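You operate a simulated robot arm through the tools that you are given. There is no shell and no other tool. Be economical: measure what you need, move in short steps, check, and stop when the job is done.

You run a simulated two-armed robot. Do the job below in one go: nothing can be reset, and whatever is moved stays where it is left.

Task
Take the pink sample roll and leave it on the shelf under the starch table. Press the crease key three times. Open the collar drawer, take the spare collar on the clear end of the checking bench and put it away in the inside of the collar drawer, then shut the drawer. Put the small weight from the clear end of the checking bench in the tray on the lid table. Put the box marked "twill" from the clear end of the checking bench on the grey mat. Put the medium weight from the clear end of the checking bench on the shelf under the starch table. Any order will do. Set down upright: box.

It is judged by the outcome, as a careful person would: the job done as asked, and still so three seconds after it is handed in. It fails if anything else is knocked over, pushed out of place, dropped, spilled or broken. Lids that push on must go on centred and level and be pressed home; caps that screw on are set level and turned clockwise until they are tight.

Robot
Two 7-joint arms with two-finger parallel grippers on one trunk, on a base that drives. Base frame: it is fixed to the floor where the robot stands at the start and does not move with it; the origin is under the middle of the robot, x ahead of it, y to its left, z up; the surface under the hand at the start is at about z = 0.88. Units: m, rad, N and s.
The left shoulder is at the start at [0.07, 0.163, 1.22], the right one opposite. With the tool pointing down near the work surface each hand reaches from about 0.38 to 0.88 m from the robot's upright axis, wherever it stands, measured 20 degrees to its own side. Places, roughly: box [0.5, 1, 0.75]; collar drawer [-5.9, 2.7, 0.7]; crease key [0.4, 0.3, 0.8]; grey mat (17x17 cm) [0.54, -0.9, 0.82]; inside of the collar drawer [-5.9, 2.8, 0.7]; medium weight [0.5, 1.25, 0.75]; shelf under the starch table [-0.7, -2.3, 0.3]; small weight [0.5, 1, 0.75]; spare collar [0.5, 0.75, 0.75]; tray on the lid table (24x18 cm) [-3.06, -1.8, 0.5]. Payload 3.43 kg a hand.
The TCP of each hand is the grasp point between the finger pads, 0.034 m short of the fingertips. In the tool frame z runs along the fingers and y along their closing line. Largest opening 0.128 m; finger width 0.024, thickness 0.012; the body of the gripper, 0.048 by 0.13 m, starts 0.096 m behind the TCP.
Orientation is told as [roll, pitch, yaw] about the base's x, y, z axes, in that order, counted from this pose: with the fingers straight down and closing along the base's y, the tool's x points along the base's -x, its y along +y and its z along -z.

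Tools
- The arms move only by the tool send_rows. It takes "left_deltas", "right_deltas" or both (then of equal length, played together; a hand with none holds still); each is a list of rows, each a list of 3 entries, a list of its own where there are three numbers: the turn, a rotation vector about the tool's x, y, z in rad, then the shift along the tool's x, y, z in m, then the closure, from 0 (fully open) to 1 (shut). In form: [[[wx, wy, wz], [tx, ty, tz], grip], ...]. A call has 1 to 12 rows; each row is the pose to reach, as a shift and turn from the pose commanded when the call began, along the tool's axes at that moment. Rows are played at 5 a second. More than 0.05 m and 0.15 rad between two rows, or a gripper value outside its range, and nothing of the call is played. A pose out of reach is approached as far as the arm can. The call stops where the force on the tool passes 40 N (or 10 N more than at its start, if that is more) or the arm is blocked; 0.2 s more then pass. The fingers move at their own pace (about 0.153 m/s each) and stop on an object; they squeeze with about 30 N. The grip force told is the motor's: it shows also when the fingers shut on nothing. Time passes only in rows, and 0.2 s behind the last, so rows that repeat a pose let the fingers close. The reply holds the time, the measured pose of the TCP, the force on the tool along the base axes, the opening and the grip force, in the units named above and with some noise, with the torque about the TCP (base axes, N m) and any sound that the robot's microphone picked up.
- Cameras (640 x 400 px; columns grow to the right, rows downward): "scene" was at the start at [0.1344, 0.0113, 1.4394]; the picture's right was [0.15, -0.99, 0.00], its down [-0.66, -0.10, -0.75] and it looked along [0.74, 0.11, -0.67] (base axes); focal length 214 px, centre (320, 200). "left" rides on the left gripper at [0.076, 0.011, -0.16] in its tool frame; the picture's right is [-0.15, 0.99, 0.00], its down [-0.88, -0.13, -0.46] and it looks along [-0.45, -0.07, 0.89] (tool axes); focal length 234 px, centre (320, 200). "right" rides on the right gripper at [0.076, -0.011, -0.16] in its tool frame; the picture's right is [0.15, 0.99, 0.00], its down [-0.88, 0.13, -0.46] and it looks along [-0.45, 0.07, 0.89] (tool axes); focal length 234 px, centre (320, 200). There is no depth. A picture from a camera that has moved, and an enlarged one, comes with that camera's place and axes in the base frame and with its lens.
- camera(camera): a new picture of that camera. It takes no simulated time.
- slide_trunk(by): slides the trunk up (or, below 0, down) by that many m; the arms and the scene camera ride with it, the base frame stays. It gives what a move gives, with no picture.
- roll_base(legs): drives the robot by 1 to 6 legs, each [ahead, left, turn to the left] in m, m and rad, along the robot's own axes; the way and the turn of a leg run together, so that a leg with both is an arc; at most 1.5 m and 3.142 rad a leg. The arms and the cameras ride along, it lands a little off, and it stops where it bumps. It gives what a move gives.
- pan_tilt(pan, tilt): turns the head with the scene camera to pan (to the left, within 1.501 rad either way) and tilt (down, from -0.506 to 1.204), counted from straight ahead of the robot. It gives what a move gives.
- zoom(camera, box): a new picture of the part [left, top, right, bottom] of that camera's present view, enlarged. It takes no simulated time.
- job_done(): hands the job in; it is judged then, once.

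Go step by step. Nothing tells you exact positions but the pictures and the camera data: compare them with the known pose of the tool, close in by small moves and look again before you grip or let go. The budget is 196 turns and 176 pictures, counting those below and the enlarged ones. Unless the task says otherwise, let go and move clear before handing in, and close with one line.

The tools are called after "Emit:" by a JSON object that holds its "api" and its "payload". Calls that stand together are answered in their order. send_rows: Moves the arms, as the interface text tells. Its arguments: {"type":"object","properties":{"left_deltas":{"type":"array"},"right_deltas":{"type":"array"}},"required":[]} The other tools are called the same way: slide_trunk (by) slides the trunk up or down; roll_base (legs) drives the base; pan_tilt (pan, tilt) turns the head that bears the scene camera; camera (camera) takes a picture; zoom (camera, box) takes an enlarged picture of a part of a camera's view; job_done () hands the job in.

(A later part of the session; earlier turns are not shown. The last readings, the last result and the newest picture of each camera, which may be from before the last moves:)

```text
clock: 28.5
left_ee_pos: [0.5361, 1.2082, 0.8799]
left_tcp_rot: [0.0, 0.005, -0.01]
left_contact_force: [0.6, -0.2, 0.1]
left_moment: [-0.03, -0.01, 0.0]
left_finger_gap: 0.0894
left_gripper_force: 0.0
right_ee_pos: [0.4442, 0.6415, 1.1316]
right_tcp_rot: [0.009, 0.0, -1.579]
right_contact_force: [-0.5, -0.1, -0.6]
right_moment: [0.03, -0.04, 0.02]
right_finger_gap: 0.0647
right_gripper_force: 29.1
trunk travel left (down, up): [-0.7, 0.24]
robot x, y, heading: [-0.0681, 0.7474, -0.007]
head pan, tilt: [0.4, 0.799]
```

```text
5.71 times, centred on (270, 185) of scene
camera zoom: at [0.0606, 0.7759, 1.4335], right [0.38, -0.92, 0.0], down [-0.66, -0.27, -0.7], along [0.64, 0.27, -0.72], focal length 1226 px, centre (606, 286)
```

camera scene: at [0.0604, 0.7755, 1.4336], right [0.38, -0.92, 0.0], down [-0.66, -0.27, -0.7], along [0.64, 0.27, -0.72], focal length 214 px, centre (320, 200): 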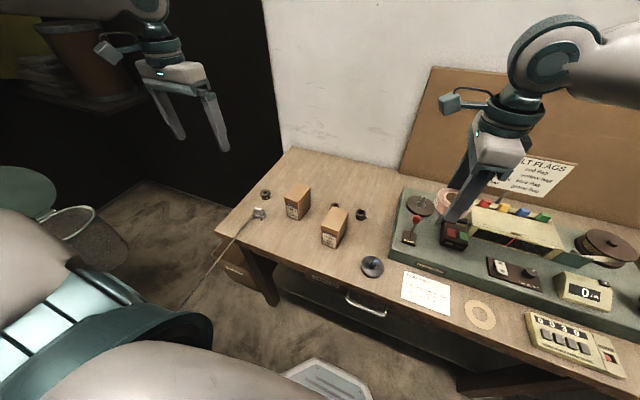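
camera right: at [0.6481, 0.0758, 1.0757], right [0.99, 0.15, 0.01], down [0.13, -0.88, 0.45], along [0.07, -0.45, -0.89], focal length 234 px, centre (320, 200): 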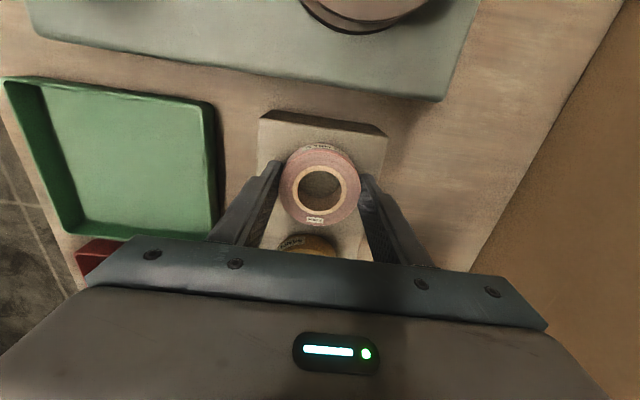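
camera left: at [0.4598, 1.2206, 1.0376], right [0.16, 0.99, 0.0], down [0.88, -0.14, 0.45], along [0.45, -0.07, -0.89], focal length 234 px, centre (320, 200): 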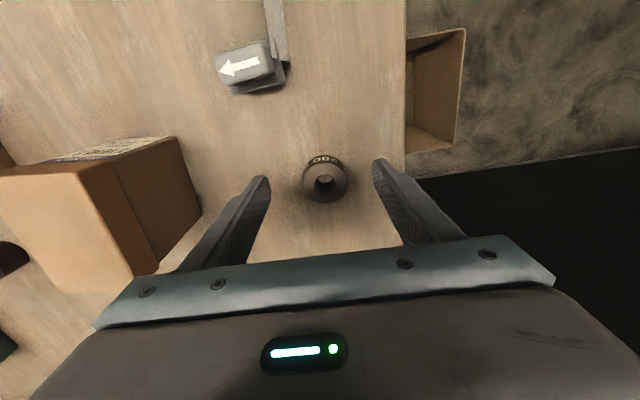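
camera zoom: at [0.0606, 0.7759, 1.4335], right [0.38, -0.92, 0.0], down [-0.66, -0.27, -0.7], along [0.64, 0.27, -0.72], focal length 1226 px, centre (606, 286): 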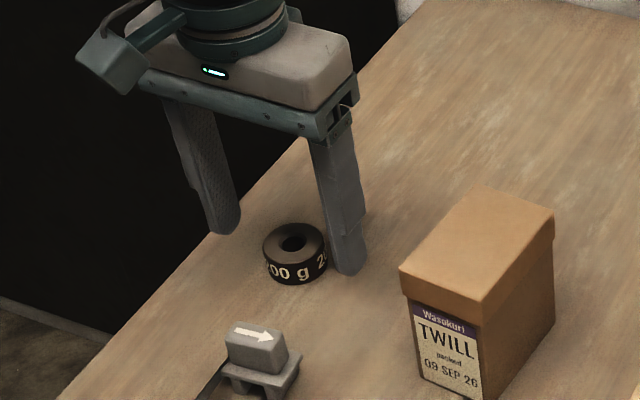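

Emit:
{"api": "send_rows", "payload": {"left_deltas": [[[0, 0, 0], [-0.005, 0.003, 0.008], 0.3], [[0, 0, 0], [-0.005, 0.003, 0.014], 0.3], [[0, 0, 0], [-0.005, 0.003, 0.018], 0.3], [[0, 0, 0], [-0.005, 0.003, 0.018], 0.3]]}}

Emit:
{"api": "zoom", "payload": {"camera": "scene", "box": [240, 160, 300, 205]}}

```text
clock: 29.5
left_ee_pos: [0.5416, 1.2134, 0.8608]
left_tcp_rot: [0.0, 0.002, -0.009]
left_contact_force: [-1.1, -0.3, 1.0]
left_moment: [-0.01, 0.02, 0.02]
left_finger_gap: 0.0896
left_gripper_force: 0.2
right_ee_pos: [0.4423, 0.6422, 1.1323]
right_tcp_rot: [0.009, 0.003, -1.578]
right_contact_force: [-0.6, 0.2, -1.3]
right_moment: [-0.02, 0.02, -0.01]
right_finger_gap: 0.0649
right_gripper_force: 29.8
trunk travel left (down, up): [-0.7, 0.24]
robot x, y, heading: [-0.0656, 0.7489, -0.01]
head pan, tilt: [0.4, 0.799]
```

```text
8.89 times, centred on (270, 182) of scene
camera zoom: at [0.0606, 0.776, 1.4335], right [0.38, -0.92, 0.0], down [-0.66, -0.27, -0.7], along [0.64, 0.27, -0.72], focal length 1906 px, centre (764, 356)
```

zoom: 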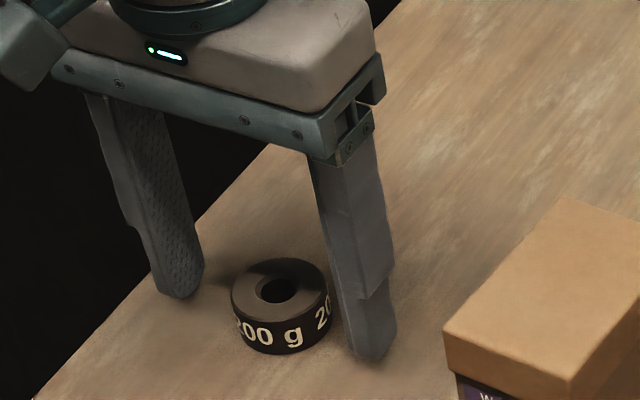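

Emit:
{"api": "send_rows", "payload": {"left_deltas": [[[0, 0, 0], [0, 0, 0.003], 0.3], [[0, 0, 0], [0, 0, 0.006], 0.3], [[0, 0, 0], [0, 0, 0.006], 0.6], [[0, 0, 0], [0, 0, 0.006], 1], [[0, 0, 0], [0, 0, 0.006], 1]]}}

Emit:
{"api": "zoom", "payload": {"camera": "scene", "box": [240, 160, 300, 205]}}

```text
clock: 30.7
left_ee_pos: [0.5414, 1.213, 0.8547]
left_tcp_rot: [0.0, 0.004, -0.007]
left_contact_force: [0.6, -0.3, -0.1]
left_moment: [0.02, 0.0, -0.03]
left_finger_gap: 0.0412
left_gripper_force: 30.0
right_ee_pos: [0.4432, 0.6413, 1.1318]
right_tcp_rot: [0.008, 0.002, -1.578]
right_contact_force: [0.7, 0.2, -0.8]
right_moment: [0.02, -0.02, 0.01]
right_finger_gap: 0.065
right_gripper_force: 29.6
trunk travel left (down, up): [-0.7, 0.24]
robot x, y, heading: [-0.0681, 0.7462, -0.007]
head pan, tilt: [0.4, 0.799]
```

```text
8.89 times, centred on (270, 182) of scene
camera zoom: at [0.0605, 0.7759, 1.4335], right [0.38, -0.92, 0.0], down [-0.66, -0.27, -0.7], along [0.64, 0.27, -0.72], focal length 1906 px, centre (764, 356)
```

zoom: 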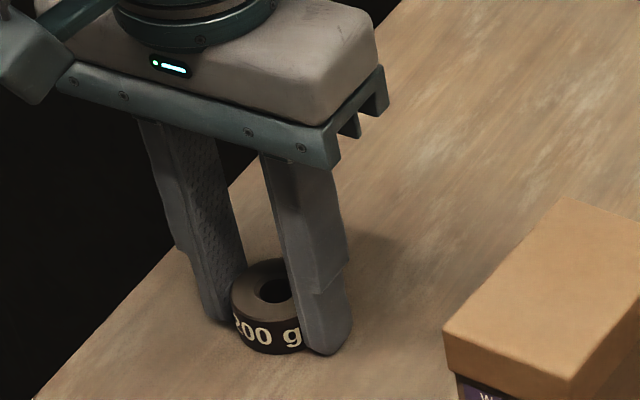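

Both items held. I'll lift, retract, back away from the bench and look toward the starch table.

Emit:
{"api": "send_rows", "payload": {"left_deltas": [[[0, 0, 0], [0, 0, -0.04], 1], [[0, 0, 0], [0, 0, -0.08], 1], [[0, 0, 0], [0, 0, -0.12], 1], [[0, 0, 0], [0, 0, -0.16], 1], [[0, 0, 0], [0, 0, -0.2], 1], [[0, 0, 0], [0.02, -0.01, -0.24], 1], [[0, 0, 0], [0.06, -0.03, -0.25], 1], [[0, 0, 0], [0.1, -0.05, -0.25], 1], [[0, 0, 0], [0.13, -0.08, -0.25], 1], [[0, 0, 0], [0.16, -0.11, -0.25], 1], [[0, 0, 0], [0.18, -0.14, -0.25], 1]]}}

Emit:
{"api": "roll_base", "payload": {"legs": [[-0.6, 0, 0], [0, 0, -1.57]]}}

Emit:
{"api": "pan_tilt", "payload": {"pan": 0.0, "tilt": 0.3}}

Emit:
{"api": "camera", "payload": {"camera": "scene"}}

Emit:
{"api": "pan_tilt", "payload": {"pan": -1.1, "tilt": 0.3}}

Emit:
{"api": "camera", "payload": {"camera": "scene"}}

```text
clock: 33.1
left_ee_pos: [0.3596, 1.0728, 1.1071]
left_tcp_rot: [0.002, 0.004, -0.009]
left_contact_force: [0.8, 0.0, -2.0]
left_moment: [0.04, 0.0, 0.02]
left_finger_gap: 0.041
left_gripper_force: 30.2
right_ee_pos: [0.4432, 0.6399, 1.1315]
right_tcp_rot: [0.008, 0.004, -1.577]
right_contact_force: [0.1, 0.6, -0.2]
right_moment: [0.04, -0.03, 0.0]
right_finger_gap: 0.0649
right_gripper_force: 30.5
trunk travel left (down, up): [-0.7, 0.24]
robot x, y, heading: [-0.0676, 0.7478, -0.011]
head pan, tilt: [0.4, 0.799]
```

```text
clock: 40.4
left_ee_pos: [-0.3571, 0.3202, 1.1068]
left_tcp_rot: [0.0, 0.005, -1.597]
left_contact_force: [-0.6, 0.1, -2.0]
left_moment: [-0.01, -0.01, 0.0]
left_finger_gap: 0.0412
left_gripper_force: 29.8
right_ee_pos: [-0.7918, 0.246, 1.1327]
right_tcp_rot: [0.009, 0.003, 3.115]
right_contact_force: [-0.1, -0.1, -0.1]
right_moment: [-0.02, 0.0, -0.01]
right_finger_gap: 0.0649
right_gripper_force: 30.1
trunk travel left (down, up): [-0.7, 0.24]
robot x, y, heading: [-0.6758, 0.7518, -1.594]
head pan, tilt: [0.4, 0.799]
```

```text
clock: 41.3
left_ee_pos: [-0.3583, 0.3211, 1.1069]
left_tcp_rot: [0.002, 0.004, -1.597]
left_contact_force: [0.1, -0.2, -1.8]
left_moment: [-0.02, -0.02, -0.01]
left_finger_gap: 0.0411
left_gripper_force: 30.5
right_ee_pos: [-0.7925, 0.2457, 1.1327]
right_tcp_rot: [0.009, 0.001, 3.115]
right_contact_force: [-0.2, 0.4, 0.7]
right_moment: [-0.01, -0.01, -0.04]
right_finger_gap: 0.0648
right_gripper_force: 30.1
trunk travel left (down, up): [-0.7, 0.24]
robot x, y, heading: [-0.6775, 0.7526, -1.596]
head pan, tilt: [0.0, 0.3]
```

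```text
136 pictures are left
camera scene: at [-0.6806, 0.608, 1.4778], right [-1.0, 0.03, 0.0], down [0.01, 0.3, -0.95], along [-0.03, -0.95, -0.3], focal length 214 px, centre (320, 200)
```

scene: 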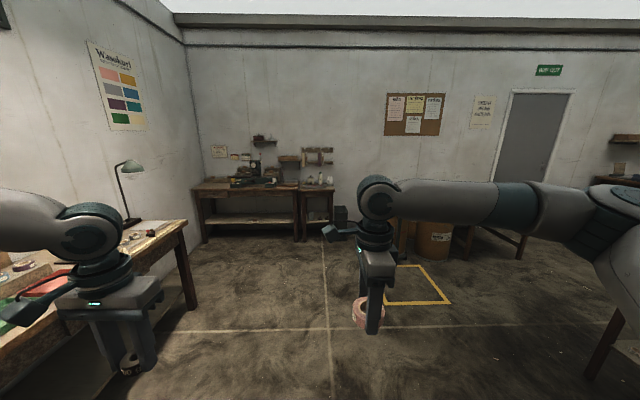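

```text
clock: 42.7
left_ee_pos: [-0.358, 0.321, 1.1065]
left_tcp_rot: [-0.001, 0.002, -1.597]
left_contact_force: [0.0, 0.7, -2.6]
left_moment: [0.02, -0.02, 0.03]
left_finger_gap: 0.0407
left_gripper_force: 29.6
right_ee_pos: [-0.7918, 0.2471, 1.1312]
right_tcp_rot: [0.009, 0.003, 3.115]
right_contact_force: [0.5, -0.1, -0.7]
right_moment: [-0.01, 0.02, -0.02]
right_finger_gap: 0.0651
right_gripper_force: 29.7
trunk travel left (down, up): [-0.7, 0.24]
robot x, y, heading: [-0.682, 0.7517, -1.596]
head pan, tilt: [-1.1, 0.3]
```

```text
135 pictures are left
camera scene: at [-0.7625, 0.6611, 1.4779], right [-0.43, 0.9, 0.0], down [0.27, 0.13, -0.96], along [-0.86, -0.41, -0.3], focal length 214 px, centre (320, 200)
```

scene: 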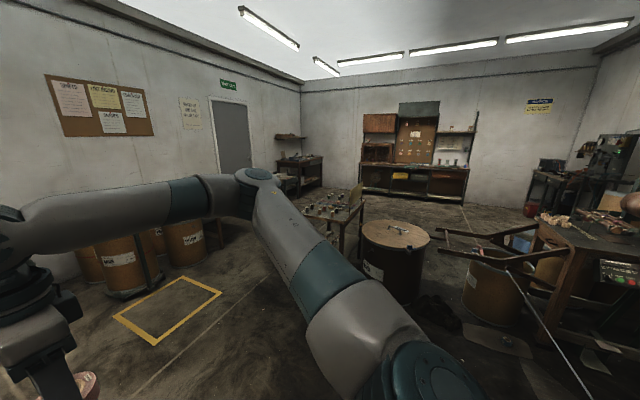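

Emit:
{"api": "pan_tilt", "payload": {"pan": 0.0, "tilt": 0.3}}

Emit:
{"api": "zoom", "payload": {"camera": "scene", "box": [180, 120, 370, 250]}}

```text
clock: 44.0
left_ee_pos: [-0.358, 0.3202, 1.1064]
left_tcp_rot: [0.002, 0.003, -1.595]
left_contact_force: [0.1, -0.5, -2.0]
left_moment: [-0.01, 0.0, 0.02]
left_finger_gap: 0.0411
left_gripper_force: 29.6
right_ee_pos: [-0.7923, 0.2455, 1.1324]
right_tcp_rot: [0.007, 0.003, 3.115]
right_contact_force: [0.2, -0.4, -1.1]
right_moment: [0.0, -0.02, 0.01]
right_finger_gap: 0.065
right_gripper_force: 30.5
trunk travel left (down, up): [-0.7, 0.24]
robot x, y, heading: [-0.6787, 0.7549, -1.597]
head pan, tilt: [0.0, 0.3]
```

```text
3.08 times, centred on (275, 185) of scene
camera zoom: at [-0.6808, 0.608, 1.4779], right [-1.0, 0.03, 0.0], down [0.01, 0.3, -0.96], along [-0.03, -0.95, -0.3], focal length 660 px, centre (458, 246)
```

zoom: 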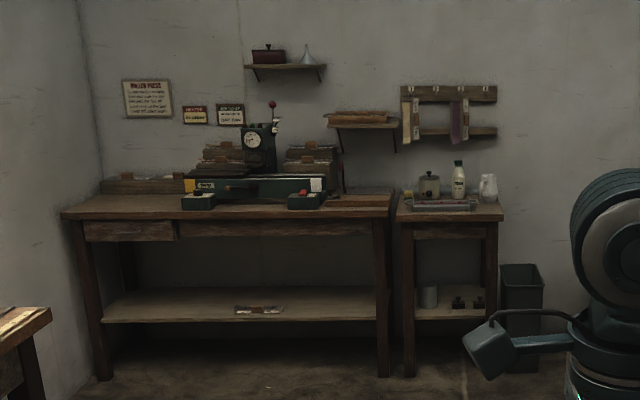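

The small table with the starch bottle, right of the press table, has the shelf at z≈0.3. I'll drive up and look at the shelf.

Emit:
{"api": "roll_base", "payload": {"legs": [[1.3, 0, 0.026], [0.6, 0, 0]]}}

Emit:
{"api": "pan_tilt", "payload": {"pan": 0.0, "tilt": 0.7}}

Emit:
{"api": "slide_trunk", "payload": {"by": -0.4}}

Emit:
{"api": "camera", "payload": {"camera": "scene"}}

```text
clock: 53.6
left_ee_pos: [-0.371, -1.5963, 1.1078]
left_tcp_rot: [0.0, 0.003, -1.576]
left_contact_force: [-0.6, 0.7, -2.6]
left_moment: [0.04, -0.01, -0.02]
left_finger_gap: 0.0412
left_gripper_force: 29.8
right_ee_pos: [-0.8037, -1.6801, 1.1323]
right_tcp_rot: [0.009, 0.003, 3.138]
right_contact_force: [-0.4, 0.1, -1.2]
right_moment: [0.01, 0.02, 0.04]
right_finger_gap: 0.0649
right_gripper_force: 30.1
trunk travel left (down, up): [-0.7, 0.24]
robot x, y, heading: [-0.6969, -1.1717, -1.578]
head pan, tilt: [0.0, 0.3]
```

```text
clock: 54.5
left_ee_pos: [-0.3714, -1.5963, 1.1069]
left_tcp_rot: [-0.001, 0.003, -1.573]
left_contact_force: [0.9, -0.2, -1.5]
left_moment: [-0.02, -0.02, 0.01]
left_finger_gap: 0.0409
left_gripper_force: 29.9
right_ee_pos: [-0.8033, -1.6809, 1.1317]
right_tcp_rot: [0.009, 0.003, 3.138]
right_contact_force: [-0.1, 0.0, -1.0]
right_moment: [0.03, -0.01, -0.02]
right_finger_gap: 0.0651
right_gripper_force: 29.9
trunk travel left (down, up): [-0.7, 0.24]
robot x, y, heading: [-0.7021, -1.1706, -1.571]
head pan, tilt: [0.0, 0.7]
```

```text
clock: 58.3
left_ee_pos: [-0.3709, -1.5947, 0.7066]
left_tcp_rot: [0.001, 0.003, -1.572]
left_contact_force: [0.2, 1.6, -0.8]
left_moment: [0.03, 0.02, -0.05]
left_finger_gap: 0.0407
left_gripper_force: 29.9
right_ee_pos: [-0.8034, -1.68, 0.7328]
right_tcp_rot: [0.009, 0.001, 3.14]
right_contact_force: [-0.1, 1.1, -0.5]
right_moment: [-0.01, -0.03, 0.0]
right_finger_gap: 0.0649
right_gripper_force: 29.9
trunk travel left (down, up): [-0.3, 0.64]
robot x, y, heading: [-0.701, -1.1723, -1.573]
head pan, tilt: [0.0, 0.7]
```

```text
133 pictures are left
camera scene: at [-0.7002, -1.3073, 1.0418], right [-1.0, 0.0, 0.0], down [0.0, 0.64, -0.76], along [0.0, -0.76, -0.64], focal length 214 px, centre (320, 200)
```

scene: 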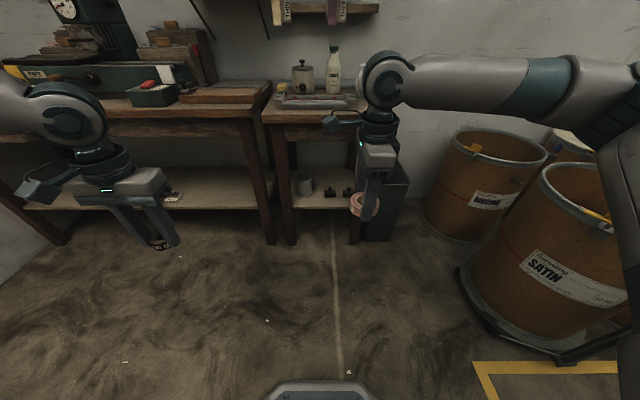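

Emit:
{"api": "zoom", "payload": {"camera": "scene", "box": [240, 60, 420, 260]}}

Emit:
{"api": "slide_trunk", "payload": {"by": -0.25}}

Emit:
{"api": "pan_tilt", "payload": {"pan": 0.0, "tilt": 0.4}}

Emit:
{"api": "zoom", "payload": {"camera": "scene", "box": [220, 80, 420, 260]}}

```text
2.00 times, centred on (330, 160) of scene
camera zoom: at [-0.7002, -1.3073, 1.0418], right [-1.0, 0.0, 0.0], down [0.0, 0.64, -0.76], along [0.0, -0.76, -0.64], focal length 429 px, centre (300, 280)
```

zoom: 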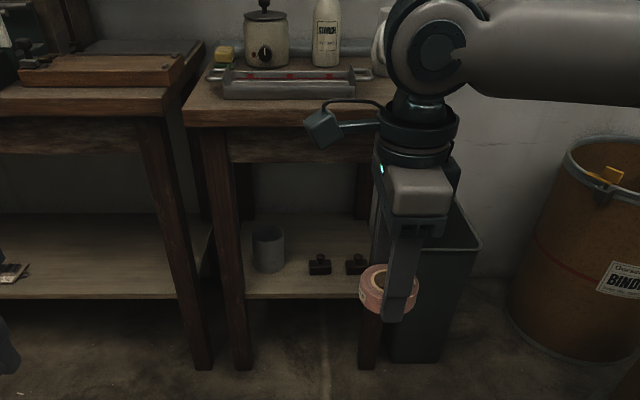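

```text
clock: 60.9
left_ee_pos: [-0.3709, -1.597, 0.4574]
left_tcp_rot: [0.0, 0.001, -1.574]
left_contact_force: [0.3, 0.0, -1.2]
left_moment: [0.0, -0.02, 0.01]
left_finger_gap: 0.0408
left_gripper_force: 29.5
right_ee_pos: [-0.8036, -1.6802, 0.4815]
right_tcp_rot: [0.01, 0.001, 3.14]
right_contact_force: [0.6, 0.6, -0.4]
right_moment: [-0.01, -0.02, 0.02]
right_finger_gap: 0.0649
right_gripper_force: 29.8
trunk travel left (down, up): [-0.05, 0.89]
robot x, y, heading: [-0.7007, -1.1696, -1.575]
head pan, tilt: [0.0, 0.7]
```

```text
clock: 61.7
left_ee_pos: [-0.3706, -1.595, 0.4582]
left_tcp_rot: [0.0, 0.003, -1.576]
left_contact_force: [0.5, -0.4, -1.5]
left_moment: [0.01, 0.0, 0.02]
left_finger_gap: 0.0407
left_gripper_force: 29.9
right_ee_pos: [-0.8041, -1.6818, 0.4806]
right_tcp_rot: [0.011, 0.002, 3.138]
right_contact_force: [0.9, 0.1, -0.2]
right_moment: [-0.02, -0.01, -0.02]
right_finger_gap: 0.0648
right_gripper_force: 30.0
trunk travel left (down, up): [-0.05, 0.89]
robot x, y, heading: [-0.7004, -1.1711, -1.57]
head pan, tilt: [0.0, 0.4]
```

```text
2.22 times, centred on (320, 170) of scene
camera zoom: at [-0.7003, -1.315, 0.8185], right [-1.0, 0.0, 0.0], down [0.0, 0.39, -0.92], along [0.0, -0.92, -0.39], focal length 477 px, centre (320, 267)
```

zoom: 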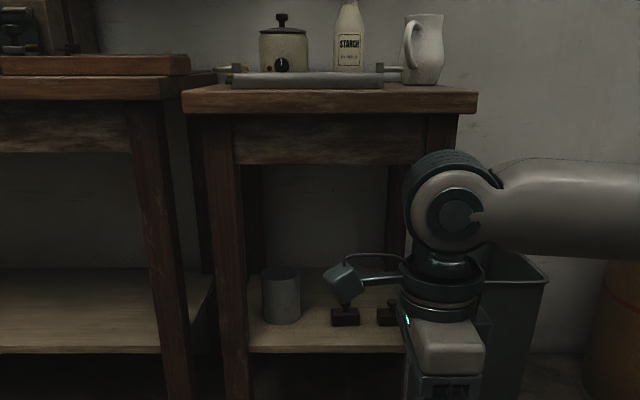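

The shelf's front edge is at y≈-2.14, z≈0.29, under a tabletop overhanging to y≈-2.12, with a pot and two stamps further back. The hands must go in tilted forward, so I first turn the right hand back so it closes sideways.

Emit:
{"api": "send_rows", "payload": {"right_deltas": [[[0, 0, -0.14], [0, 0, 0], 1], [[0, 0, -0.28], [0, 0, 0], 1], [[0, 0, -0.42], [0, 0, 0], 1], [[0, 0, -0.56], [0, 0, 0], 1], [[0, 0, -0.7], [0, 0, 0], 1], [[0, 0, -0.84], [0, 0, 0], 1], [[0, 0, -0.98], [0, 0, 0], 1], [[0, 0, -1.12], [0, 0, 0], 1], [[0, 0, -1.26], [0, 0, 0], 1], [[0, 0, -1.4], [0, 0, 0], 1], [[0, 0, -1.54], [0, 0, 0], 1], [[0, 0, -1.57], [0, 0, 0], 1]]}}

Emit:
{"api": "send_rows", "payload": {"right_deltas": [[[0, -0.14, 0], [0, 0, 0], 1], [[0, -0.28, 0], [0, 0, 0], 1], [[0, -0.42, 0], [0, 0, 0], 1], [[0, -0.56, 0], [0, 0, 0], 1], [[0, -0.7, 0], [0, 0, 0], 1]]}}

Emit:
{"api": "pan_tilt", "payload": {"pan": 0.0, "tilt": 0.6}}

Emit:
{"api": "camera", "payload": {"camera": "scene"}}

Emit:
{"api": "camera", "payload": {"camera": "right"}}

```text
clock: 64.3
left_ee_pos: [-0.3707, -1.5963, 0.4563]
left_tcp_rot: [-0.001, 0.005, -1.573]
left_contact_force: [-0.2, 0.9, -1.9]
left_moment: [-0.03, -0.01, 0.0]
left_finger_gap: 0.0408
left_gripper_force: 29.7
right_ee_pos: [-0.8044, -1.6801, 0.4826]
right_tcp_rot: [0.002, -0.01, -1.573]
right_contact_force: [0.2, 0.2, -0.4]
right_moment: [0.02, -0.03, 0.01]
right_finger_gap: 0.065
right_gripper_force: 30.0
trunk travel left (down, up): [-0.05, 0.89]
robot x, y, heading: [-0.7035, -1.1721, -1.574]
head pan, tilt: [0.0, 0.4]
```

```text
clock: 65.5
left_ee_pos: [-0.3705, -1.595, 0.4572]
left_tcp_rot: [0.0, 0.004, -1.572]
left_contact_force: [-0.2, -1.3, -2.4]
left_moment: [0.03, 0.01, 0.02]
left_finger_gap: 0.0408
left_gripper_force: 30.2
right_ee_pos: [-0.8043, -1.6801, 0.4815]
right_tcp_rot: [0.004, -0.71, -1.577]
right_contact_force: [-0.2, -0.5, -1.1]
right_moment: [0.01, -0.01, 0.0]
right_finger_gap: 0.0648
right_gripper_force: 30.5
trunk travel left (down, up): [-0.05, 0.89]
robot x, y, heading: [-0.6982, -1.1729, -1.576]
head pan, tilt: [0.0, 0.4]
```

```text
clock: 66.2
left_ee_pos: [-0.3708, -1.5958, 0.4563]
left_tcp_rot: [-0.001, 0.004, -1.575]
left_contact_force: [0.0, 0.5, -2.0]
left_moment: [0.06, 0.01, -0.02]
left_finger_gap: 0.0411
left_gripper_force: 30.4
right_ee_pos: [-0.8035, -1.6804, 0.4813]
right_tcp_rot: [0.002, -0.706, -1.576]
right_contact_force: [0.7, -0.4, -1.0]
right_moment: [0.06, 0.01, 0.0]
right_finger_gap: 0.0645
right_gripper_force: 30.3
trunk travel left (down, up): [-0.05, 0.89]
robot x, y, heading: [-0.7013, -1.1693, -1.573]
head pan, tilt: [0.0, 0.6]
```

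```text
130 pictures are left
camera scene: at [-0.7003, -1.3108, 0.8004], right [-1.0, 0.0, 0.0], down [0.0, 0.56, -0.83], along [0.0, -0.83, -0.56], focal length 214 px, centre (320, 200)
```

scene: 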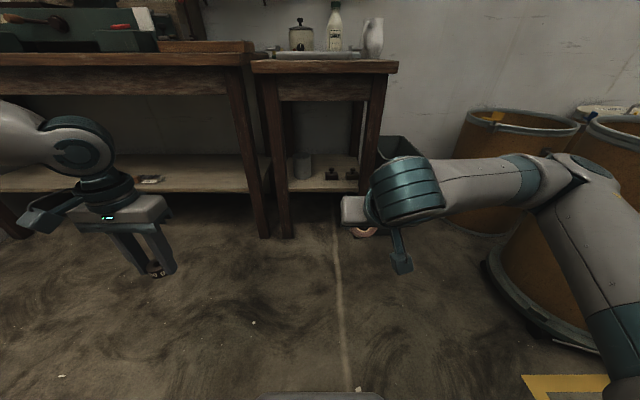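

```text
129 pictures are left
camera right: at [-0.8156, -1.5179, 0.5546], right [0.99, 0.11, -0.09], down [0.13, -0.37, 0.92], along [0.06, -0.92, -0.38], focal length 234 px, centre (320, 200)
```

right: 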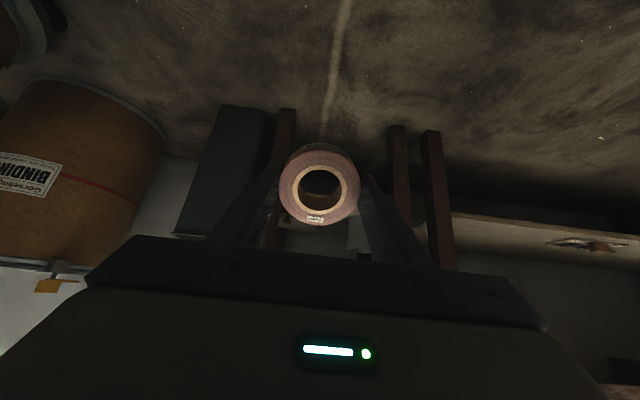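

Tilted hand holds the roll well. I'll drive 0.33 m nearer to the table and look.

Emit:
{"api": "roll_base", "payload": {"legs": [[0.33, 0, 0]]}}

Emit:
{"api": "camera", "payload": {"camera": "scene"}}

Emit:
{"api": "camera", "payload": {"camera": "right"}}

Emit:
{"api": "camera", "payload": {"camera": "left"}}

```text
clock: 68.4
left_ee_pos: [-0.3732, -1.9236, 0.4566]
left_tcp_rot: [0.0, 0.004, -1.577]
left_contact_force: [-0.7, -0.1, -2.1]
left_moment: [0.03, 0.0, 0.0]
left_finger_gap: 0.0408
left_gripper_force: 30.1
right_ee_pos: [-0.8053, -2.0085, 0.4822]
right_tcp_rot: [0.003, -0.708, -1.578]
right_contact_force: [0.2, 0.6, 0.0]
right_moment: [0.01, 0.0, 0.02]
right_finger_gap: 0.0649
right_gripper_force: 29.5
trunk travel left (down, up): [-0.05, 0.89]
robot x, y, heading: [-0.7026, -1.4975, -1.58]
head pan, tilt: [0.0, 0.6]
```

```text
128 pictures are left
camera scene: at [-0.7017, -1.6386, 0.8004], right [-1.0, 0.0, 0.0], down [0.0, 0.57, -0.82], along [0.0, -0.82, -0.57], focal length 214 px, centre (320, 200)
```

scene: 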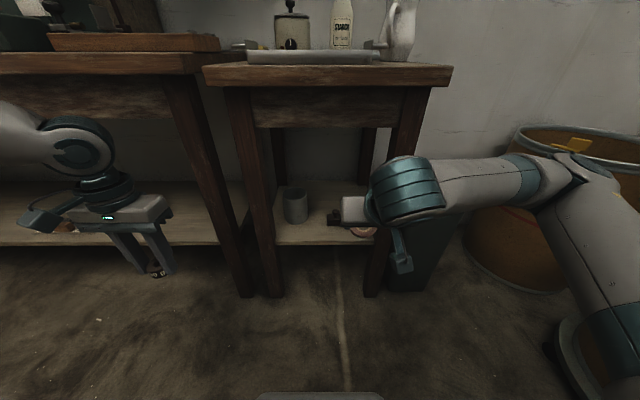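

```text
127 pictures are left
camera right: at [-0.8173, -1.8456, 0.5544], right [0.99, 0.11, -0.09], down [0.13, -0.37, 0.92], along [0.06, -0.92, -0.38], focal length 234 px, centre (320, 200)
```

right: 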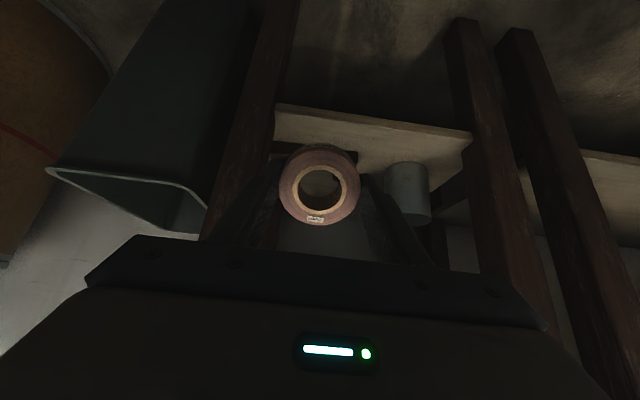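

```text
126 pictures are left
camera left: at [-0.3629, -1.849, 0.6156], right [0.99, -0.15, 0.0], down [-0.13, -0.88, 0.45], along [-0.07, -0.45, -0.89], focal length 234 px, centre (320, 200)
```

left: 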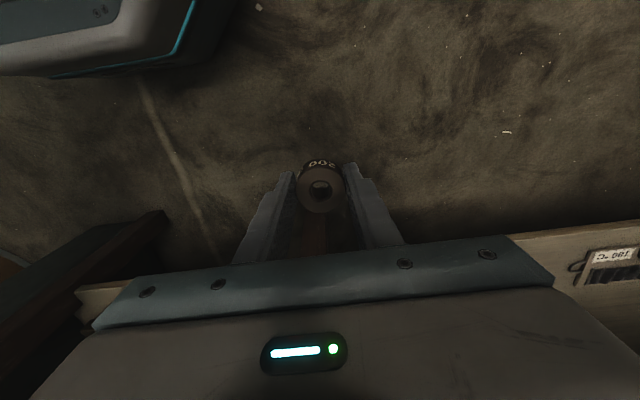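

Shelf front edge y≈-2.125, x from -0.57 to -0.87. I'll lower the roll to z 0.40 outside, then move it in over the shelf front.

Emit:
{"api": "send_rows", "payload": {"right_deltas": [[[0, 0, 0], [0.0266, 0.015, 0.0312], 1], [[0, 0, 0], [0.0532, 0.03, 0.0624], 1], [[0, 0, 0], [0.026, 0.03, 0.0856], 1], [[0, 0, 0], [-0.0012, 0.03, 0.1088], 1], [[0, 0, 0], [-0.0284, 0.03, 0.132], 1], [[0, 0, 0], [-0.0556, 0.03, 0.1552], 1], [[0, 0, 0], [-0.0556, 0.03, 0.1552], 1]]}}

Emit:
{"api": "camera", "payload": {"camera": "right"}}

Emit:
{"api": "zoom", "payload": {"camera": "scene", "box": [230, 140, 450, 280]}}

```text
clock: 70.0
left_ee_pos: [-0.3726, -1.9232, 0.4568]
left_tcp_rot: [0.002, 0.004, -1.575]
left_contact_force: [-0.1, 0.4, -2.3]
left_moment: [-0.01, 0.01, -0.01]
left_finger_gap: 0.0406
left_gripper_force: 30.0
right_ee_pos: [-0.7768, -2.152, 0.402]
right_tcp_rot: [0.003, -0.709, -1.576]
right_contact_force: [0.4, 0.0, -1.6]
right_moment: [0.01, 0.01, 0.03]
right_finger_gap: 0.0648
right_gripper_force: 29.9
trunk travel left (down, up): [-0.05, 0.89]
robot x, y, heading: [-0.7019, -1.497, -1.574]
head pan, tilt: [0.0, 0.6]
```

```text
125 pictures are left
camera right: at [-0.788, -1.9895, 0.4751], right [0.99, 0.11, -0.09], down [0.13, -0.37, 0.92], along [0.06, -0.92, -0.38], focal length 234 px, centre (320, 200)
```

right: 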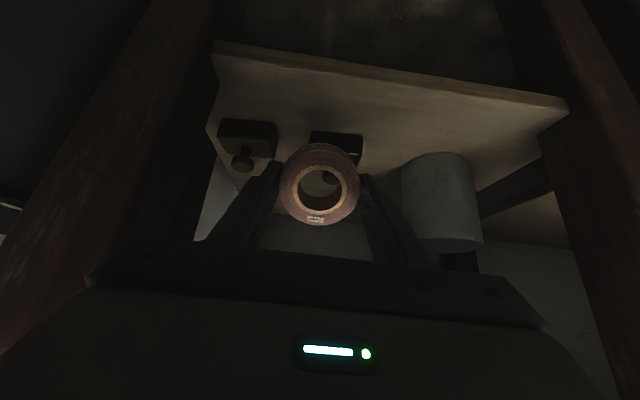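

```text
2.86 times, centred on (340, 210) of scene
camera zoom: at [-0.7017, -1.6387, 0.8004], right [-1.0, 0.0, 0.0], down [0.0, 0.57, -0.82], along [0.0, -0.82, -0.57], focal length 613 px, centre (263, 171)
```

zoom: 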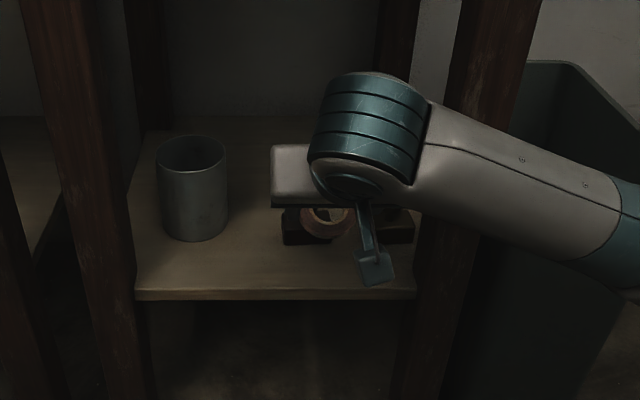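

The free strip before the stamps is narrow, so I'll place the roll at x≈-0.70, between pot and stamps. Shift sideways, then lower towards the shelf.

Emit:
{"api": "send_rows", "payload": {"right_deltas": [[[0, 0, 0], [0, 0.03, 0], 1], [[0, 0, 0], [0, 0.06, 0], 1], [[0, 0, 0], [0, 0.077, 0], 1], [[0, 0, 0], [0.01, 0.077, 0.0136], 1], [[0, 0, 0], [0.02, 0.077, 0.0255], 1], [[0, 0, 0], [0.0275, 0.077, 0.0365], 1], [[0, 0, 0], [0.0275, 0.077, 0.0365], 1]]}}

Emit:
{"api": "camera", "payload": {"camera": "right"}}

Emit:
{"api": "zoom", "payload": {"camera": "scene", "box": [250, 160, 410, 270]}}

```text
clock: 71.6
left_ee_pos: [-0.373, -1.9236, 0.4571]
left_tcp_rot: [0.0, 0.003, -1.577]
left_contact_force: [-0.8, -0.1, -2.0]
left_moment: [0.05, -0.01, 0.02]
left_finger_gap: 0.0407
left_gripper_force: 30.3
right_ee_pos: [-0.6996, -2.1553, 0.3543]
right_tcp_rot: [0.004, -0.709, -1.577]
right_contact_force: [0.0, -1.1, 0.1]
right_moment: [0.03, 0.0, 0.0]
right_finger_gap: 0.0646
right_gripper_force: 29.9
trunk travel left (down, up): [-0.05, 0.89]
robot x, y, heading: [-0.7019, -1.4962, -1.573]
head pan, tilt: [0.0, 0.6]
```

```text
123 pictures are left
camera right: at [-0.7107, -1.9924, 0.4273], right [0.99, 0.11, -0.09], down [0.13, -0.37, 0.92], along [0.06, -0.92, -0.38], focal length 234 px, centre (320, 200)
```

right: 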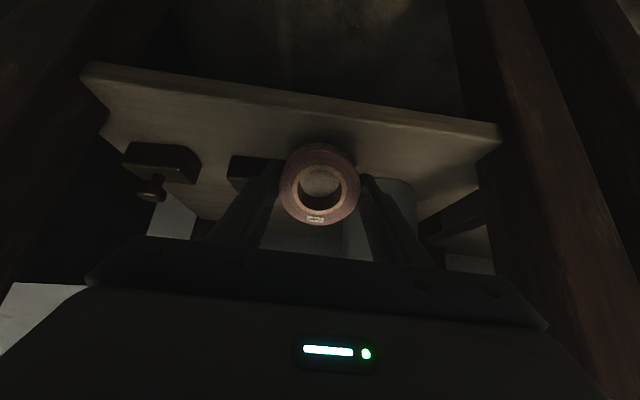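

```text
3.64 times, centred on (330, 215) of scene
camera zoom: at [-0.7017, -1.6387, 0.8004], right [-1.0, 0.0, 0.0], down [0.0, 0.57, -0.82], along [0.0, -0.82, -0.57], focal length 780 px, centre (284, 146)
```

zoom: 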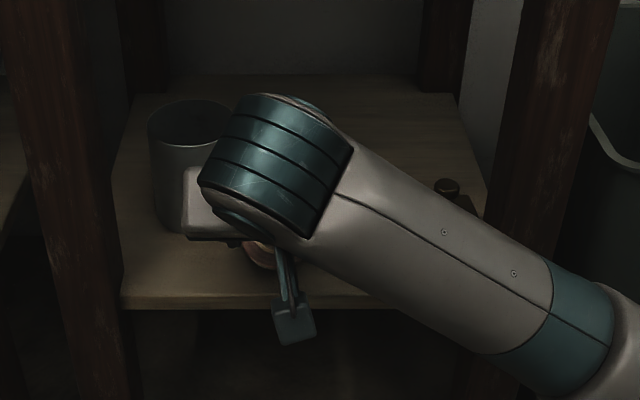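

Emit:
{"api": "send_rows", "payload": {"right_deltas": [[[0, 0, 0], [0.0026, 0, 0.003], 1], [[0, 0, 0], [0.0052, 0, 0.0061], 1], [[0, 0, 0], [0.0078, 0, 0.0091], 1], [[0, 0, 0], [0.0078, 0, 0.0091], 1]]}}

```text
clock: 72.6
left_ee_pos: [-0.3736, -1.9233, 0.4581]
left_tcp_rot: [0.002, 0.002, -1.577]
left_contact_force: [0.8, -0.4, -1.8]
left_moment: [-0.04, -0.01, -0.03]
left_finger_gap: 0.0407
left_gripper_force: 30.4
right_ee_pos: [-0.699, -2.1546, 0.3445]
right_tcp_rot: [0.006, -0.715, -1.58]
right_contact_force: [-1.4, -0.9, 17.8]
right_moment: [0.03, 0.11, 0.01]
right_finger_gap: 0.0647
right_gripper_force: 29.9
trunk travel left (down, up): [-0.05, 0.89]
robot x, y, heading: [-0.7008, -1.5006, -1.573]
head pan, tilt: [0.0, 0.6]
```

The roll's near edge touches the shelf (18 N). I'll ease up 2 mm and open gradually so it settles flat.

Emit:
{"api": "send_rows", "payload": {"right_deltas": [[[0, 0, 0], [-0.0016, 0, -0.0019], 1], [[0, 0, 0], [-0.0016, 0, -0.0019], 0.48], [[0, 0, 0], [-0.0016, 0, -0.0019], 0.44], [[0, 0, 0], [-0.0016, 0, -0.0019], 0.36], [[0, 0, 0], [-0.0016, 0, -0.0019], 0.3], [[0, 0, 0], [-0.0016, 0, -0.0019], 0.3]]}}

Emit:
{"api": "camera", "payload": {"camera": "right"}}

```text
clock: 74.0
left_ee_pos: [-0.3737, -1.9238, 0.4561]
left_tcp_rot: [0.001, 0.003, -1.577]
left_contact_force: [-0.5, 0.8, -1.8]
left_moment: [0.03, 0.01, 0.0]
left_finger_gap: 0.0407
left_gripper_force: 29.6
right_ee_pos: [-0.6993, -2.1544, 0.3451]
right_tcp_rot: [0.004, -0.706, -1.578]
right_contact_force: [0.4, 0.0, 0.9]
right_moment: [-0.01, 0.01, -0.01]
right_finger_gap: 0.0895
right_gripper_force: 0.0
trunk travel left (down, up): [-0.05, 0.89]
robot x, y, heading: [-0.699, -1.4958, -1.574]
head pan, tilt: [0.0, 0.6]
```

```text
121 pictures are left
camera right: at [-0.7103, -1.9919, 0.4177], right [0.99, 0.11, -0.09], down [0.13, -0.37, 0.92], along [0.06, -0.92, -0.38], focal length 234 px, centre (320, 200)
```

right: 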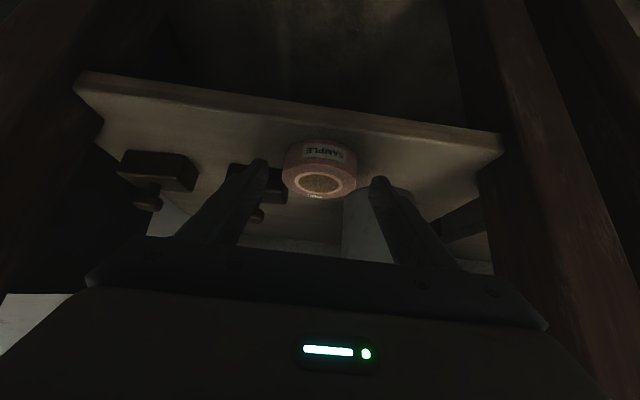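

The roll lies flat on the shelf. I'll withdraw the right hand and swing it aside, then tilt the left hand.

Emit:
{"api": "send_rows", "payload": {"right_deltas": [[[0, 0, 0], [0, 0, -0.03], 0.3], [[0, 0, 0], [0, 0, -0.07], 0.3], [[0, 0, 0], [0, 0, -0.11], 0.3], [[0, 0, 0], [0, 0, -0.15], 0.3], [[0, 0, 0], [0.02, -0.04, -0.17], 0.3], [[0, 0, 0], [0.04, -0.08, -0.18], 0.3], [[0, 0, 0], [0.06, -0.12, -0.19], 0.3], [[0, 0, 0], [0.08, -0.16, -0.2], 0.3], [[0, 0, 0], [0.1, -0.2, -0.2], 0.3]], "left_deltas": [[[0, -0.14, 0], [0, 0, 0], 1], [[0, -0.28, 0], [0, 0, 0], 1], [[0, -0.42, 0], [0, 0, 0], 1], [[0, -0.56, 0], [0, 0, 0], 1], [[0, -0.7, 0], [0, 0, 0], 1], [[0, -0.7, 0], [0, 0, 0], 1], [[0, -0.7, 0], [0, 0, 0], 1], [[0, -0.7, 0], [0, 0, 0], 1], [[0, -0.7, 0], [0, 0, 0], 1]]}}

Emit:
{"api": "camera", "payload": {"camera": "scene"}}

Emit:
{"api": "camera", "payload": {"camera": "left"}}

```text
clock: 76.0
left_ee_pos: [-0.3403, -1.9913, 0.4817]
left_tcp_rot: [0.0, -0.696, -1.575]
left_contact_force: [0.1, -0.1, -1.6]
left_moment: [0.05, 0.01, -0.01]
left_finger_gap: 0.0407
left_gripper_force: 30.2
left hand out of reach, approached as far as the arm can: row 3, 4, 5, 6, 7, 8, 9
right_ee_pos: [-0.8808, -2.022, 0.4471]
right_tcp_rot: [0.004, -0.706, -1.576]
right_contact_force: [0.7, -0.5, 0.5]
right_moment: [0.02, 0.03, -0.01]
right_finger_gap: 0.0893
right_gripper_force: 0.1
right hand out of reach, approached as far as the arm can: row 7, 8, 9
trunk travel left (down, up): [-0.05, 0.89]
robot x, y, heading: [-0.7013, -1.4976, -1.576]
head pan, tilt: [0.0, 0.6]
```

```text
120 pictures are left
camera scene: at [-0.7019, -1.6385, 0.8004], right [-1.0, 0.0, 0.0], down [0.0, 0.57, -0.82], along [0.0, -0.82, -0.57], focal length 214 px, centre (320, 200)
```

scene: 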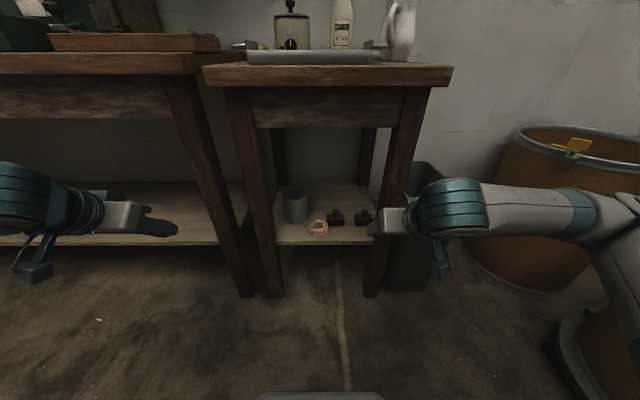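

```text
119 pictures are left
camera left: at [-0.3296, -1.8318, 0.5542], right [0.99, -0.12, 0.09], down [-0.13, -0.38, 0.91], along [-0.07, -0.92, -0.39], focal length 234 px, centre (320, 200)
```

left: 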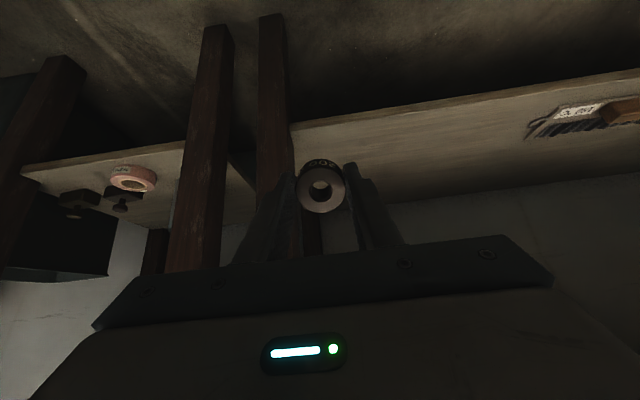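

Next, the weight goes at x≈-0.81. First I'll raise and un-tilt the right hand out of the way.

Emit:
{"api": "send_rows", "payload": {"right_deltas": [[[0, 0, 0], [-0.02, -0.007, -0.035], 0.3], [[0, 0.07, 0], [-0.041, -0.014, -0.07], 0.3], [[0, 0.14, 0], [-0.062, -0.021, -0.105], 0.3], [[0, 0.22, 0], [-0.083, -0.028, -0.14], 0.3], [[0, 0.3, 0], [-0.104, -0.035, -0.175], 0.3], [[0, 0.38, 0], [-0.124, -0.042, -0.21], 0.3], [[0, 0.46, 0], [-0.145, -0.049, -0.245], 0.3], [[0, 0.54, 0], [-0.166, -0.056, -0.28], 0.3], [[0, 0.62, 0], [-0.186, -0.063, -0.315], 0.3], [[0, 0.7, 0], [-0.207, -0.07, -0.35], 0.3]]}}

Emit:
{"api": "camera", "payload": {"camera": "scene"}}

```text
clock: 78.2
left_ee_pos: [-0.3403, -1.9916, 0.4816]
left_tcp_rot: [-0.003, -0.693, -1.575]
left_contact_force: [-1.0, -0.4, -0.9]
left_moment: [0.04, -0.02, -0.02]
left_finger_gap: 0.0408
left_gripper_force: 30.3
right_ee_pos: [-0.9522, -1.952, 0.8492]
right_tcp_rot: [0.004, -0.009, -1.574]
right_contact_force: [0.3, 0.0, -0.4]
right_moment: [0.01, 0.0, 0.02]
right_finger_gap: 0.0898
right_gripper_force: 0.0
trunk travel left (down, up): [-0.05, 0.89]
robot x, y, heading: [-0.7054, -1.4952, -1.573]
head pan, tilt: [0.0, 0.6]
```

```text
118 pictures are left
camera scene: at [-0.7013, -1.6383, 0.8004], right [-1.0, 0.0, 0.0], down [0.0, 0.56, -0.83], along [0.0, -0.83, -0.56], focal length 214 px, centre (320, 200)
```

scene: 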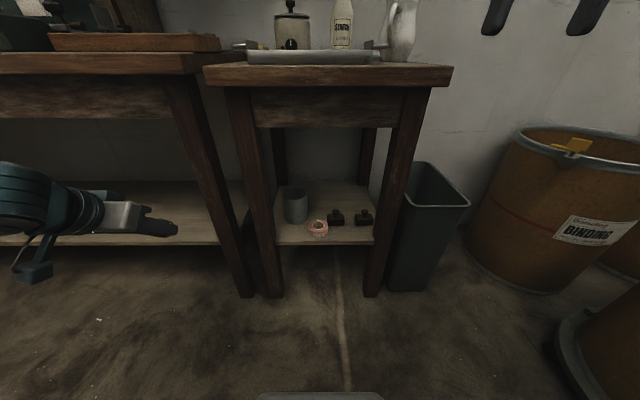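

Emit:
{"api": "zoom", "payload": {"camera": "scene", "box": [260, 170, 400, 260]}}

```text
4.44 times, centred on (330, 215) of scene
camera zoom: at [-0.7013, -1.6383, 0.8004], right [-1.0, 0.0, 0.0], down [0.0, 0.56, -0.83], along [0.0, -0.83, -0.56], focal length 953 px, centre (276, 133)
```

zoom: 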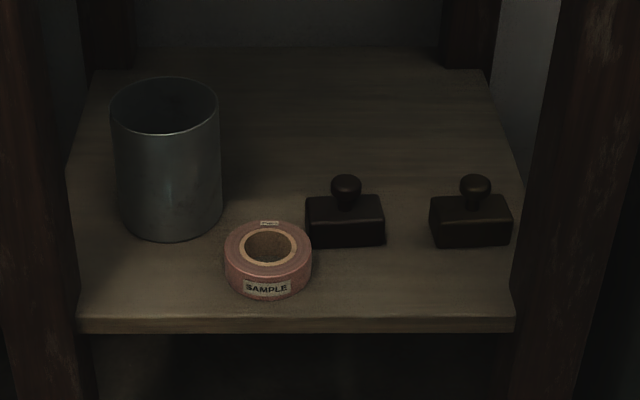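

Emit:
{"api": "send_rows", "payload": {"left_deltas": [[[0, 0, 0], [-0.005, -0.03, 0.004], 1], [[0, 0, 0], [-0.01, -0.07, 0.008], 1], [[0, 0, 0], [-0.015, -0.11, 0.012], 1], [[0, 0, 0], [-0.02, -0.15, 0.016], 1], [[0, 0, 0], [-0.023, -0.19, 0.019], 1], [[0, 0, 0], [-0.023, -0.23, 0.019], 1], [[0, 0, 0], [-0.023, -0.27, 0.019], 1], [[0, 0, 0], [-0.023, -0.31, 0.019], 1], [[0, 0, 0], [-0.023, -0.35, 0.019], 1], [[0, 0, 0], [-0.023, -0.39, 0.019], 1], [[0, 0, 0], [-0.023, -0.43, 0.019], 1], [[0, 0, 0], [-0.023, -0.43, 0.019], 1]]}}

Emit:
{"api": "camera", "payload": {"camera": "scene"}}

```text
clock: 80.8
left_ee_pos: [-0.5876, -2.0193, 0.4831]
left_tcp_rot: [-0.001, -0.698, -1.576]
left_contact_force: [0.6, -0.4, -2.6]
left_moment: [0.04, -0.01, 0.03]
left_finger_gap: 0.0408
left_gripper_force: 29.9
left hand out of reach, approached as far as the arm can: row 1, 2, 3, 7, 8, 9, 10, 11, 12
right_ee_pos: [-0.9533, -1.9524, 0.8467]
right_tcp_rot: [0.002, -0.009, -1.575]
right_contact_force: [-0.7, 0.1, -0.4]
right_moment: [-0.05, -0.01, 0.01]
right_finger_gap: 0.0893
right_gripper_force: 0.0
trunk travel left (down, up): [-0.05, 0.89]
robot x, y, heading: [-0.7023, -1.4996, -1.573]
head pan, tilt: [0.0, 0.6]
```

```text
116 pictures are left
camera scene: at [-0.7018, -1.6386, 0.8004], right [-1.0, 0.0, 0.0], down [0.0, 0.57, -0.82], along [0.0, -0.82, -0.57], focal length 214 px, centre (320, 200)
```

scene: 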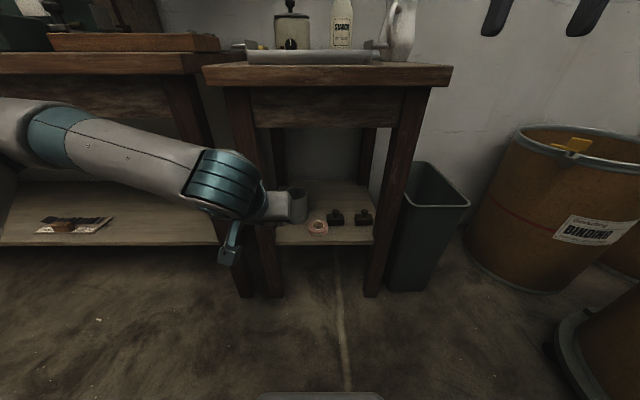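

The left arm cannot cross that far, so I'll shift the base 0.17 m right and 0.05 m back.

Emit:
{"api": "roll_base", "payload": {"legs": [[-0.05, -0.17, 0]]}}

Emit:
{"api": "camera", "payload": {"camera": "left"}}

Emit:
{"api": "camera", "payload": {"camera": "scene"}}

```text
clock: 82.3
left_ee_pos: [-0.7595, -1.9672, 0.4831]
left_tcp_rot: [-0.002, -0.697, -1.571]
left_contact_force: [-0.1, -1.1, -3.4]
left_moment: [0.02, -0.03, 0.0]
left_finger_gap: 0.0407
left_gripper_force: 30.1
right_ee_pos: [-1.1254, -1.9032, 0.848]
right_tcp_rot: [0.003, -0.008, -1.57]
right_contact_force: [-0.2, 0.1, -0.3]
right_moment: [-0.03, 0.0, 0.02]
right_finger_gap: 0.0896
right_gripper_force: 0.0
trunk travel left (down, up): [-0.05, 0.89]
robot x, y, heading: [-0.8751, -1.4443, -1.572]
head pan, tilt: [0.0, 0.6]
```

```text
115 pictures are left
camera left: at [-0.7501, -1.808, 0.5559], right [0.99, -0.11, 0.09], down [-0.13, -0.38, 0.91], along [-0.07, -0.92, -0.39], focal length 234 px, centre (320, 200)
```

left: 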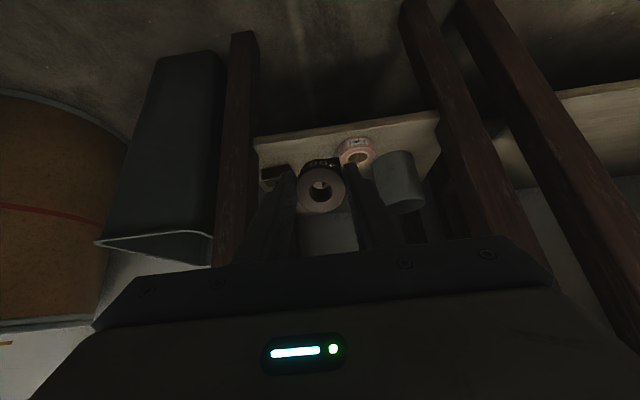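

```text
114 pictures are left
camera scene: at [-0.8751, -1.5879, 0.8004], right [-1.0, 0.0, 0.0], down [0.0, 0.57, -0.82], along [0.0, -0.82, -0.57], focal length 214 px, centre (320, 200)
```

scene: 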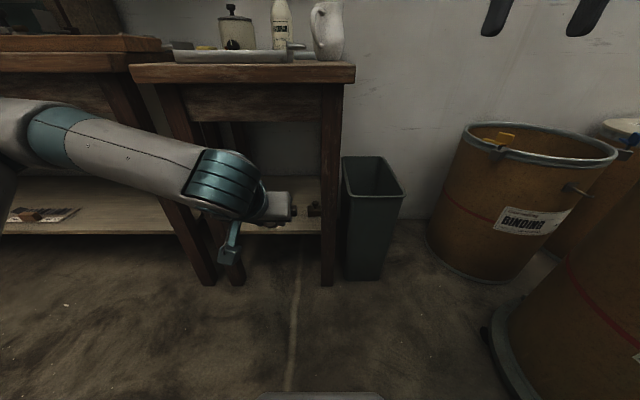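

Emit:
{"api": "send_rows", "payload": {"left_deltas": [[[0, 0, 0], [-0.009, -0.01, 0.028], 1], [[0, 0, 0], [-0.018, -0.02, 0.056], 1], [[0, 0, 0], [-0.028, -0.03, 0.084], 1], [[0, 0, 0], [-0.037, -0.041, 0.112], 1], [[0, 0, 0], [-0.037, -0.041, 0.112], 1]]}}

Emit:
{"api": "camera", "payload": {"camera": "left"}}

```text
clock: 83.5
left_ee_pos: [-0.7495, -2.0626, 0.4354]
left_tcp_rot: [0.0, -0.696, -1.571]
left_contact_force: [-0.2, -0.1, -2.5]
left_moment: [0.03, -0.03, -0.01]
left_finger_gap: 0.0406
left_gripper_force: 30.5
left hand out of reach, approached as far as the arm can: row 1, 2, 3, 4, 5
right_ee_pos: [-1.1254, -1.9031, 0.8479]
right_tcp_rot: [0.0, -0.01, -1.569]
right_contact_force: [0.3, -0.4, 1.0]
right_moment: [0.0, -0.01, 0.02]
right_finger_gap: 0.0898
right_gripper_force: 0.0
trunk travel left (down, up): [-0.05, 0.89]
robot x, y, heading: [-0.876, -1.4481, -1.57]
head pan, tilt: [0.0, 0.6]
```

```text
113 pictures are left
camera left: at [-0.7404, -1.9018, 0.5086], right [0.99, -0.11, 0.09], down [-0.13, -0.38, 0.91], along [-0.07, -0.92, -0.39], focal length 234 px, centre (320, 200)
```

left: 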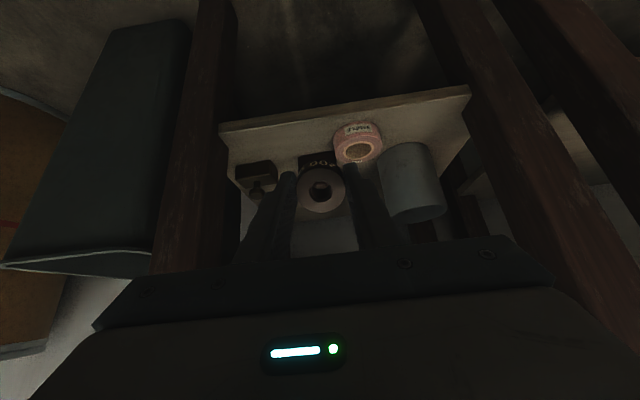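

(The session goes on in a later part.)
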